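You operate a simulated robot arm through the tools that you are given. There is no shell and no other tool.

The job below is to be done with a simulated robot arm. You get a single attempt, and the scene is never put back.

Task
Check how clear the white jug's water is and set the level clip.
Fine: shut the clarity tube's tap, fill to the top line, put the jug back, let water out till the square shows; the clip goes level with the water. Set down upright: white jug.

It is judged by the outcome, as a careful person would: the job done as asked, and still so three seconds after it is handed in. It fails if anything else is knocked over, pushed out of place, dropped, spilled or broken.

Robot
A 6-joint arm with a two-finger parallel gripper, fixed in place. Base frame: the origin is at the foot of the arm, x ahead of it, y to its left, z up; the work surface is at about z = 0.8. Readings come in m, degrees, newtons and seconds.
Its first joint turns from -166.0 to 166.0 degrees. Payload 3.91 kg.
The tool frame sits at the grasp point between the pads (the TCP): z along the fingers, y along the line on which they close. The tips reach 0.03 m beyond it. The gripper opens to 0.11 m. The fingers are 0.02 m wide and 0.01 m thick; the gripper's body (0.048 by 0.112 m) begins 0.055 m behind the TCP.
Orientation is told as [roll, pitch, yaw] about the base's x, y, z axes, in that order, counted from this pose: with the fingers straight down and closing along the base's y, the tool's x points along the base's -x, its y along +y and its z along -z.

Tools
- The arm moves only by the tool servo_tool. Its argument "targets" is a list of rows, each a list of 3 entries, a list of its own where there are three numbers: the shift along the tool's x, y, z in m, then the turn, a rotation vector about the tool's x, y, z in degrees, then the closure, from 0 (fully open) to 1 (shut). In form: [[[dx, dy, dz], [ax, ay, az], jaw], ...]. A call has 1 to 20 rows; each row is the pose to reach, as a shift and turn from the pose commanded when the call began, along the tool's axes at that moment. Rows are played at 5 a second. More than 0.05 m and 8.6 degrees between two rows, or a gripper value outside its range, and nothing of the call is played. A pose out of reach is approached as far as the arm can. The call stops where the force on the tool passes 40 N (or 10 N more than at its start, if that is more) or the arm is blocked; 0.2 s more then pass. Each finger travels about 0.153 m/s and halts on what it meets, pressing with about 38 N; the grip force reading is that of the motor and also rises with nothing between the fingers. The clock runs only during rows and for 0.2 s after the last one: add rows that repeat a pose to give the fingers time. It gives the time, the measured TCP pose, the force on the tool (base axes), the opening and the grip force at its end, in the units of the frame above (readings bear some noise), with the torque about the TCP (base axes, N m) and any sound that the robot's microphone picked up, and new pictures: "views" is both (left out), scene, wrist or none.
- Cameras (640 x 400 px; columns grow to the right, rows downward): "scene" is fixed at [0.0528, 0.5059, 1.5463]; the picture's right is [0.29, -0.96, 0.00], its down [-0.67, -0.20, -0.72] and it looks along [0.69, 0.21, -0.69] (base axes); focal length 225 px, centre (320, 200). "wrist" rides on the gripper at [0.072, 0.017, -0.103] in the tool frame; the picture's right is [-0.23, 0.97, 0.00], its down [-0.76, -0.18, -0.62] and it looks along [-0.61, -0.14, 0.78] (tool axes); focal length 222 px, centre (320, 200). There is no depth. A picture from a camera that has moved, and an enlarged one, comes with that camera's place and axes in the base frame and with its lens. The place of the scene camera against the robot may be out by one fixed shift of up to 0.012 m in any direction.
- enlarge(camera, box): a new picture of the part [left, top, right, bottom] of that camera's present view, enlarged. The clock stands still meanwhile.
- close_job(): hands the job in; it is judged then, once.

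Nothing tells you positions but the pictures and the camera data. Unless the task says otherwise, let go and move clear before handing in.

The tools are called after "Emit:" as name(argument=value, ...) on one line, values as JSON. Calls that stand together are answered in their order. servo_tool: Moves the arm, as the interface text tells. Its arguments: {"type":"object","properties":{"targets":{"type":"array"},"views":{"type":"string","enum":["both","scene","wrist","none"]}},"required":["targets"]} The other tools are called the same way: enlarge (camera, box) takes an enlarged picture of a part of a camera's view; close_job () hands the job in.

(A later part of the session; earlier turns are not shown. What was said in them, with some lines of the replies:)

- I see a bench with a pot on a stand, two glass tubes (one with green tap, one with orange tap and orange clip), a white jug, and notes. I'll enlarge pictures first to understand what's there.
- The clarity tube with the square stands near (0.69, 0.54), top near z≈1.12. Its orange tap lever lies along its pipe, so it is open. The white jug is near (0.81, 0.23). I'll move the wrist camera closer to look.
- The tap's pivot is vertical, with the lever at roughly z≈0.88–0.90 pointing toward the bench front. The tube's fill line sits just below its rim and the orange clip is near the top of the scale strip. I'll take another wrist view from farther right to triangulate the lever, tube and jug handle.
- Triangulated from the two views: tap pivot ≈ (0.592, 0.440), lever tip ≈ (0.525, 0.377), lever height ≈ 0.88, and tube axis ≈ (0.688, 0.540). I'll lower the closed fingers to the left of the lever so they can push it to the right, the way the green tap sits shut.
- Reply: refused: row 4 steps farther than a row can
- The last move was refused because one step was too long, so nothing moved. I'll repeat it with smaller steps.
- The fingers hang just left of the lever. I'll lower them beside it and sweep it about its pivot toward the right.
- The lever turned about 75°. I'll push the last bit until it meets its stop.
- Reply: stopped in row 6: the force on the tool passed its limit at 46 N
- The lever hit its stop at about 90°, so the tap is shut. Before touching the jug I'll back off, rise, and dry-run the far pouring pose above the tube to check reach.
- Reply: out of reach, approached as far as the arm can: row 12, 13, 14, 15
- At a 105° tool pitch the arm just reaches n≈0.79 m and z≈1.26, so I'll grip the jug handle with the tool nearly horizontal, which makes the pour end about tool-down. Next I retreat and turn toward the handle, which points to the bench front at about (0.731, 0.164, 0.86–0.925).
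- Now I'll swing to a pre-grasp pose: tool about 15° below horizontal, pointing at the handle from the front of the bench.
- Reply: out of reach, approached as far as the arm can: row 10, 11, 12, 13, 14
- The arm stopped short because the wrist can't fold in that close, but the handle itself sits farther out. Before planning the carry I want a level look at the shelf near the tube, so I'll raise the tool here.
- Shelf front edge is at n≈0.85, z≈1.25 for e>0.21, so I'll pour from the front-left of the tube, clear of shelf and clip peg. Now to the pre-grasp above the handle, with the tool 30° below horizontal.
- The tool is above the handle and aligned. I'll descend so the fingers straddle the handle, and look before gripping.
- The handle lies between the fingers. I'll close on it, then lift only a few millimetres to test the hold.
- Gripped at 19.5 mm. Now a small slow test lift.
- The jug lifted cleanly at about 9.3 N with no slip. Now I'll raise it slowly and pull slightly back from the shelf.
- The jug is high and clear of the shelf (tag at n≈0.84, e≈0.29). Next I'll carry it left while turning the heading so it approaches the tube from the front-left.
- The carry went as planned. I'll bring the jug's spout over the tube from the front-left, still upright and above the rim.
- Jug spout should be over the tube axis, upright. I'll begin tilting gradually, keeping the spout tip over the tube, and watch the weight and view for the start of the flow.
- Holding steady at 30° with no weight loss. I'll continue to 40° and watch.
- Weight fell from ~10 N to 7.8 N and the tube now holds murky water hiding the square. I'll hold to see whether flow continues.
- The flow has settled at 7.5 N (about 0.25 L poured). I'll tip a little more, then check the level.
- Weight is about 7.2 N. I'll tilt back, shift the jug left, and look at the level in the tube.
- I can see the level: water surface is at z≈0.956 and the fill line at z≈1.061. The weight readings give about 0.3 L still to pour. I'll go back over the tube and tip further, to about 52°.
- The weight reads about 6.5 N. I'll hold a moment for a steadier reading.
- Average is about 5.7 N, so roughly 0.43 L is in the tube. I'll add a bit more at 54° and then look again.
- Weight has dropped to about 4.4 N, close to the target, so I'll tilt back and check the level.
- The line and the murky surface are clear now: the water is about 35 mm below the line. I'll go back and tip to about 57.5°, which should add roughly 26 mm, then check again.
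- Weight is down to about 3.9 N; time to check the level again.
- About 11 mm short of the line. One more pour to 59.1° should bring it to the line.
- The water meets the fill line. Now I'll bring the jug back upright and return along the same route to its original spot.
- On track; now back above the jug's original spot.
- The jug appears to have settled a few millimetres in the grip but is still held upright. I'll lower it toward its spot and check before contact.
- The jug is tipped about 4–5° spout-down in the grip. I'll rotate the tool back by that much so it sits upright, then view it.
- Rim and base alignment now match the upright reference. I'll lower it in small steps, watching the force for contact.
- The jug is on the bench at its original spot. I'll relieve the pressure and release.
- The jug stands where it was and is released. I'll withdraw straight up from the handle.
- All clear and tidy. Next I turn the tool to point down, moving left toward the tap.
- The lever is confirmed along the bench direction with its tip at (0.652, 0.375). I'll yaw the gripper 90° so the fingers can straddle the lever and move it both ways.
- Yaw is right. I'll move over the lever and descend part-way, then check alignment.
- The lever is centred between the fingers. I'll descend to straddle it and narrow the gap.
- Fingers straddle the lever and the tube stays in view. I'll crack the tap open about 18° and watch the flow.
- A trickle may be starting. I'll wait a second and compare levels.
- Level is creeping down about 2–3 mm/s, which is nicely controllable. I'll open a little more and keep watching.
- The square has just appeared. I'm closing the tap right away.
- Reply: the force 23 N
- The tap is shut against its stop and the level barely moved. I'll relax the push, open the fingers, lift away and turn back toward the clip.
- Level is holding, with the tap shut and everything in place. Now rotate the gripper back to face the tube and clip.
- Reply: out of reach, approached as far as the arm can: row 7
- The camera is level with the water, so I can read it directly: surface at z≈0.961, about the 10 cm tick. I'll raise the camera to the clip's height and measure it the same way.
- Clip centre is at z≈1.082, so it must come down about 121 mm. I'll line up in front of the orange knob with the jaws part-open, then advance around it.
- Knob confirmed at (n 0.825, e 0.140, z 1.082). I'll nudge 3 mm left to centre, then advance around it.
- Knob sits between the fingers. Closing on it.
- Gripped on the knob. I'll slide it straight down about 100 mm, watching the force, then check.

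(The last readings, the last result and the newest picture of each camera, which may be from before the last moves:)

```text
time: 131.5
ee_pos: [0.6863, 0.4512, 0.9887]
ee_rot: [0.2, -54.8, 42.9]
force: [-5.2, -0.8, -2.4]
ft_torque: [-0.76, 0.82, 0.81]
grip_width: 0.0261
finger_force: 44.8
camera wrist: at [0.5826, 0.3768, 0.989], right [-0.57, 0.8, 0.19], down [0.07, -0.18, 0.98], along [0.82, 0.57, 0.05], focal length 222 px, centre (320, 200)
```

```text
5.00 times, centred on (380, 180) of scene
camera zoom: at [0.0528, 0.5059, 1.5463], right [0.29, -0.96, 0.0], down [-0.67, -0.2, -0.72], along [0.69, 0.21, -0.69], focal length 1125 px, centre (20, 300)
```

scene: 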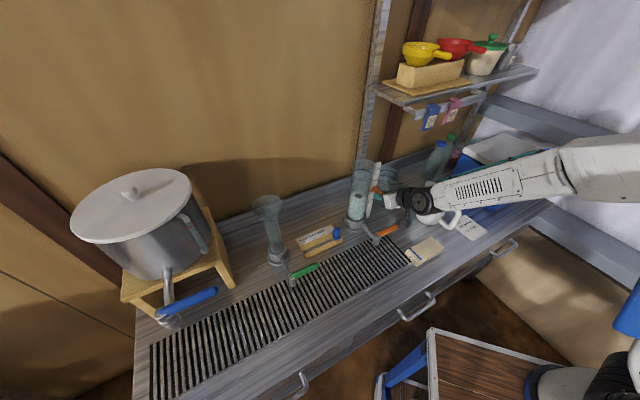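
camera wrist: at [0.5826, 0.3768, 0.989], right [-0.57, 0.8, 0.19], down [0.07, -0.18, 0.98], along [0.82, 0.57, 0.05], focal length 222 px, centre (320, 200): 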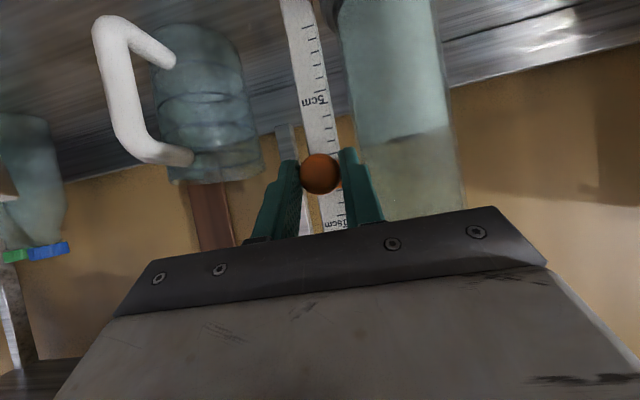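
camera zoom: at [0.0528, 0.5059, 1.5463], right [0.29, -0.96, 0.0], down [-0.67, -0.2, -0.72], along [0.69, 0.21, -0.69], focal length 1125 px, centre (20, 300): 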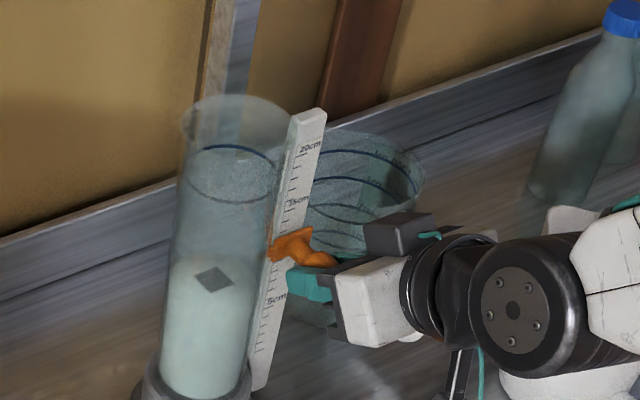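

The clip slides with the knob and is now at z≈0.9805. Another 19.5 mm down puts it level with the water.

Emit:
servo_tool(targets=[[[0.004, 0, 0.0028], [0, 0, 0], 1], [[0.008, 0, 0.0056], [0, 0, 0], 1], [[0.012, 0, 0.0084], [0, 0, 0], 1], [[0.016, 0, 0.0112], [0, 0, 0], 1], [[0.016, 0, 0.0112], [0, 0, 0], 1], [[0.016, 0, 0.0112], [0, 0, 0], 1]])

Emit:
enlarge(camera="wrist", box=[220, 60, 480, 240])

Emit:
enlarge(camera="scene", box=[345, 165, 395, 215])

```text
time: 132.9
ee_pos: [0.6868, 0.4521, 0.9703]
ee_rot: [0.2, -55.0, 42.8]
force: [-6.0, -11.6, -1.2]
ft_torque: [-0.01, 0.03, 0.74]
grip_width: 0.0263
finger_force: 45.1
camera wrist: at [0.5826, 0.3769, 0.97], right [-0.57, 0.8, 0.19], down [0.07, -0.18, 0.98], along [0.82, 0.57, 0.05], focal length 222 px, centre (320, 200)
```

scene: 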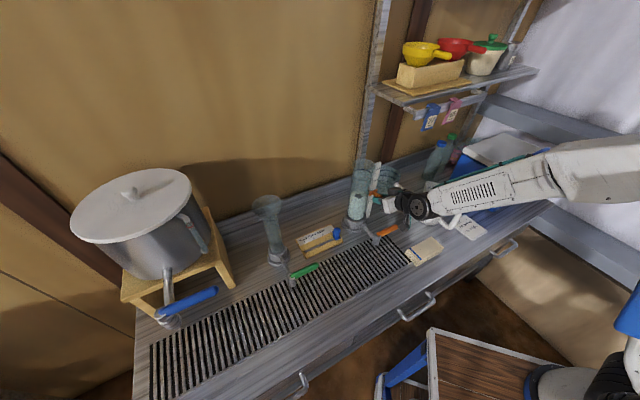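
wrist: 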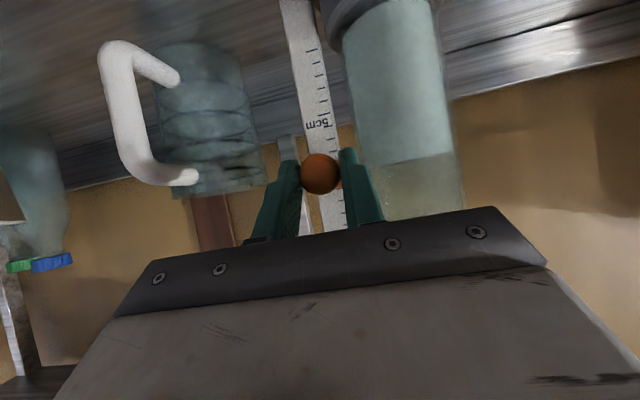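

```text
2.22 times, centred on (350, 150) of wrist
camera zoom: at [0.5826, 0.3769, 0.97], right [-0.57, 0.8, 0.19], down [0.07, -0.18, 0.98], along [0.82, 0.57, 0.05], focal length 494 px, centre (253, 311)
```

zoom: 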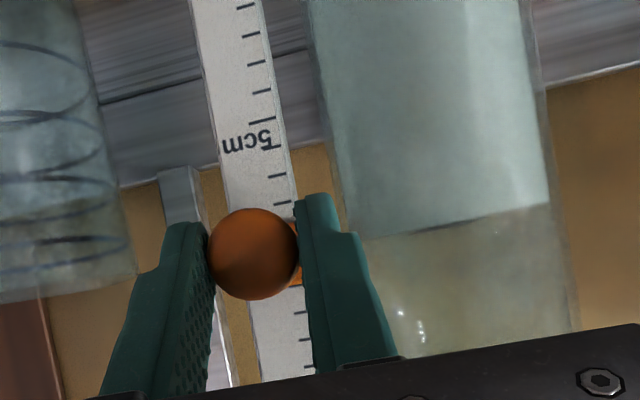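

```text
8.00 times, centred on (370, 190) of scene
camera zoom: at [0.0528, 0.5059, 1.5463], right [0.29, -0.96, 0.0], down [-0.67, -0.2, -0.72], along [0.69, 0.21, -0.69], focal length 1800 px, centre (-80, 280)
```

zoom: 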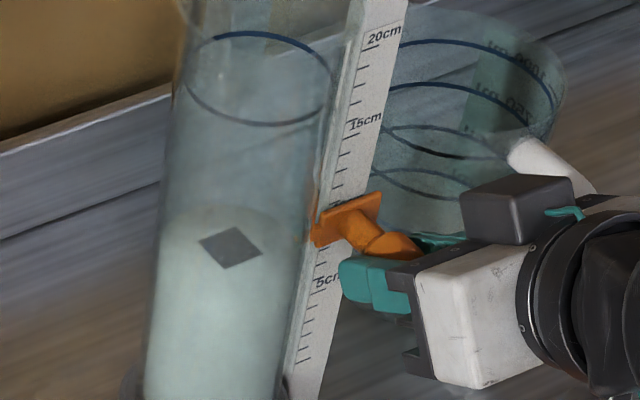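

Both the knob centre and the water surface now read z≈0.961. I'll release the knob gently and back straight out.

Emit:
servo_tool(targets=[[[0, 0, 0], [0, 0, 0], 0.9], [[0, 0, 0], [0, 0, 0], 0.75], [[0, 0, 0], [0, 0, 0], 0.7], [[0, 0, 0], [0, 0, 0], 0.65], [[0, 0, 0], [0, 0, 0], 0.65], [[0.0115, 0, -0.0164], [0, 0, 0], 0.65], [[0.023, 0, -0.0328], [0, 0, 0], 0.65], [[0.0344, 0, -0.0491], [0, 0, 0], 0.65], [[0.0344, 0, -0.0491], [0, 0, 0], 0.65]])

Emit:
enlarge(camera="wrist", box=[260, 60, 460, 230])

Emit:
enlarge(camera="scene", box=[345, 165, 395, 215])

```text
time: 134.9
ee_pos: [0.6419, 0.4109, 0.9706]
ee_rot: [0.1, -54.9, 42.9]
force: [0.8, 0.2, -0.4]
ft_torque: [0.0, -0.01, 0.0]
grip_width: 0.0385
finger_force: 0.0
camera wrist: at [0.5376, 0.3357, 0.9699], right [-0.57, 0.8, 0.19], down [0.07, -0.18, 0.98], along [0.82, 0.57, 0.05], focal length 222 px, centre (320, 200)
```

scene: 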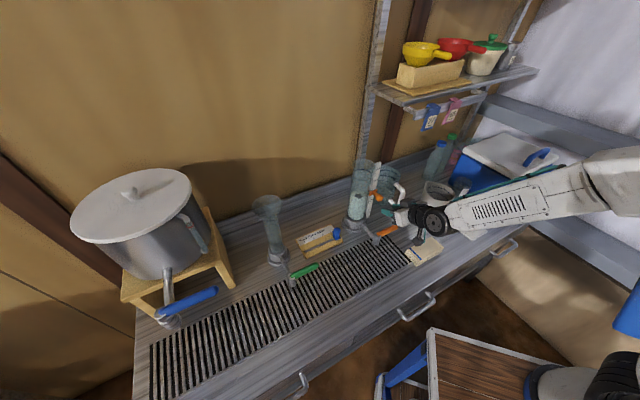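
wrist: 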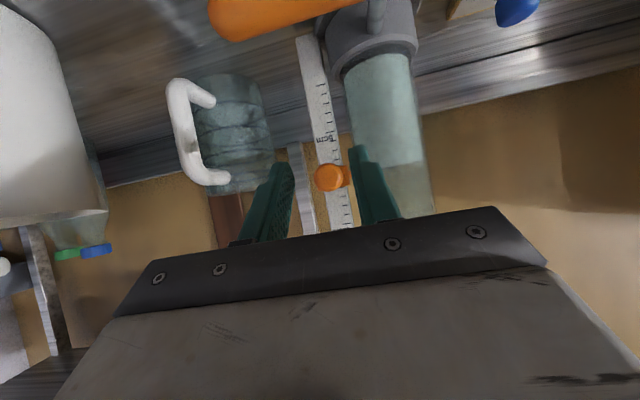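

```text
2.35 times, centred on (360, 145) of wrist
camera zoom: at [0.5376, 0.3357, 0.9699], right [-0.57, 0.8, 0.19], down [0.07, -0.18, 0.98], along [0.82, 0.57, 0.05], focal length 523 px, centre (226, 329)
```

zoom: 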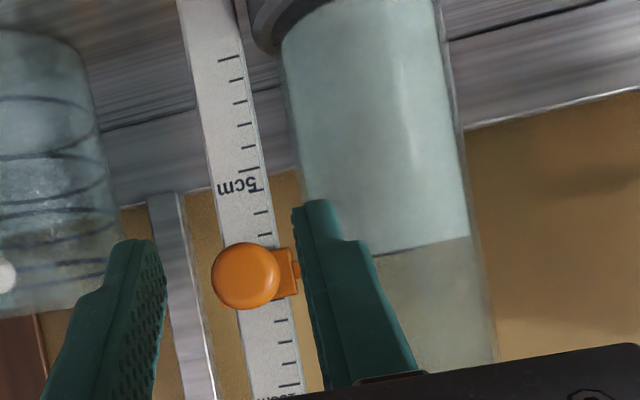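

```text
8.00 times, centred on (370, 190) of scene
camera zoom: at [0.0528, 0.5059, 1.5463], right [0.29, -0.96, 0.0], down [-0.67, -0.2, -0.72], along [0.69, 0.21, -0.69], focal length 1800 px, centre (-80, 280)
```

zoom: 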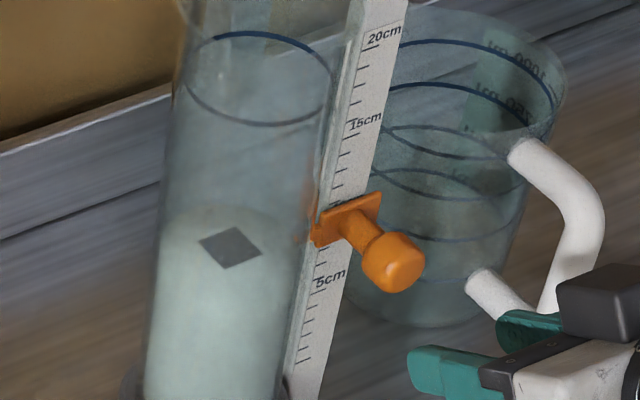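

The clip held: its plate and pointer read z≈0.962, the same as the water. I'll move the arm up and clear and do a final check.

Emit:
servo_tool(targets=[[[-0.0246, 0, -0.0172], [0, 0, 0], 0.65], [[-0.0573, 0, -0.0402], [0, 0, 0], 0.65], [[-0.09, 0, -0.0631], [0, 0, 0], 0.65], [[-0.1228, 0, -0.0861], [0, 0, 0], 0.65], [[-0.145, -0.01, -0.11], [0, 0, 0], 0.65], [[-0.165, -0.02, -0.14], [0, 0, 0], 0.65], [[-0.165, -0.04, -0.155], [0, 0, 0], 0.65], [[-0.165, -0.06, -0.155], [0, 0, 0], 0.65], [[-0.165, -0.06, -0.155], [0, 0, 0], 0.65]])

Emit:
enlarge(camera="scene", box=[320, 140, 520, 270])

Emit:
enlarge(camera="scene", box=[345, 165, 395, 215])

```text
time: 136.9
ee_pos: [0.6623, 0.3555, 1.196]
ee_rot: [-7.5, -58.5, 48.0]
force: [-0.7, 0.3, -0.4]
ft_torque: [0.04, 0.0, -0.02]
grip_width: 0.0384
finger_force: 0.0
out of reach, approached as far as the arm can: row 7, 8
camera wrist: at [0.5564, 0.2839, 1.187], right [-0.57, 0.81, 0.13], down [-0.03, -0.18, 0.98], along [0.82, 0.55, 0.12], focal length 222 px, centre (320, 200)
```

scene: 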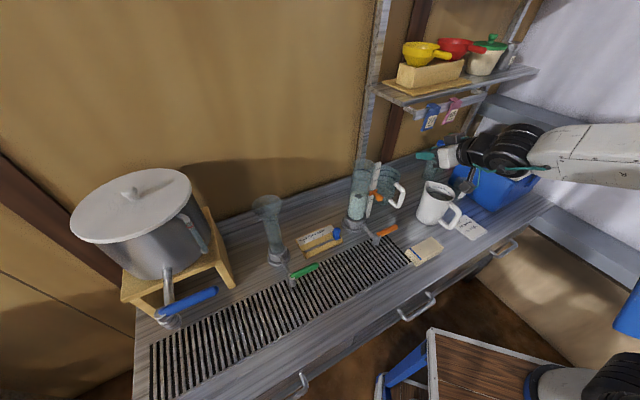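
wrist: 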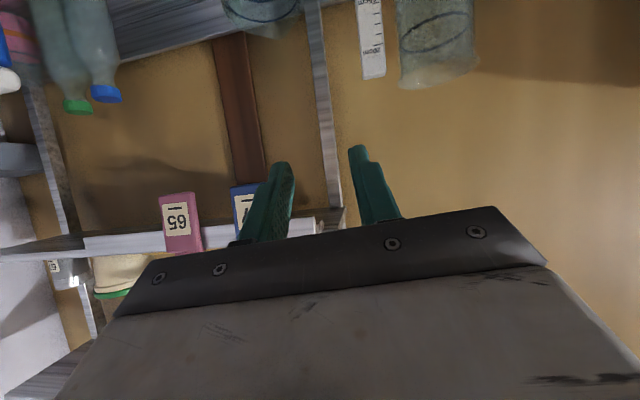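

```text
3.08 times, centred on (420, 205) of scene
camera zoom: at [0.0528, 0.5059, 1.5463], right [0.29, -0.96, 0.0], down [-0.67, -0.2, -0.72], along [0.69, 0.21, -0.69], focal length 692 px, centre (12, 185)
```

zoom: 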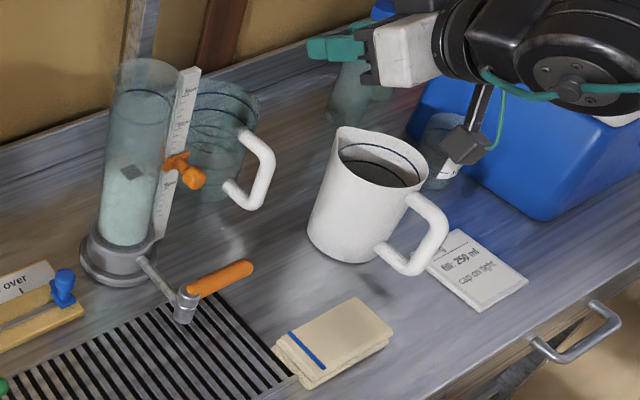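

```text
8.00 times, centred on (370, 190) of scene
camera zoom: at [0.0528, 0.5059, 1.5463], right [0.29, -0.96, 0.0], down [-0.67, -0.2, -0.72], along [0.69, 0.21, -0.69], focal length 1800 px, centre (-80, 280)
```

zoom: 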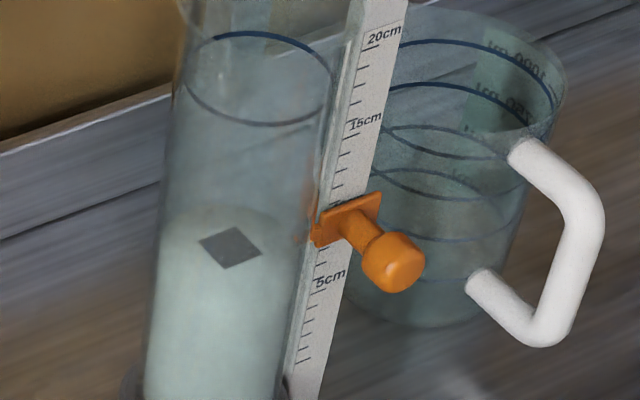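

The tap is shut, the square shows, and the clip sits level with the water. The white jug is upright in its place, nothing else has moved, and the arm is clear, so I'm handing in the job.

Emit:
close_job()

```text
The job is handed in.
```

The job is handed in: the clip sits level with the water in the clarity tube, at about the 10 cm mark on its scale.

- **Fill:** I shut the orange tap and poured from the white jug in stages until the water met the tube's top line. I saw no spill in the pictures.
- **Jug:** It is back upright within a few millimetres of where it started. It tipped about 4–5° in the grip on the way back, so I straightened it before setting it down.
- **Clarity reading:** I let the water out slowly. The square appeared between two views taken 0.6 s apart, and I shut the tap at once. The level fell about 1 mm more while it closed and then held.
- **Clip:** Its plate and pointer read z ≈ 0.962 m, the same as the water surface, and it stayed there after I let go.

In the last pictures nothing else had moved, and the arm was clear.
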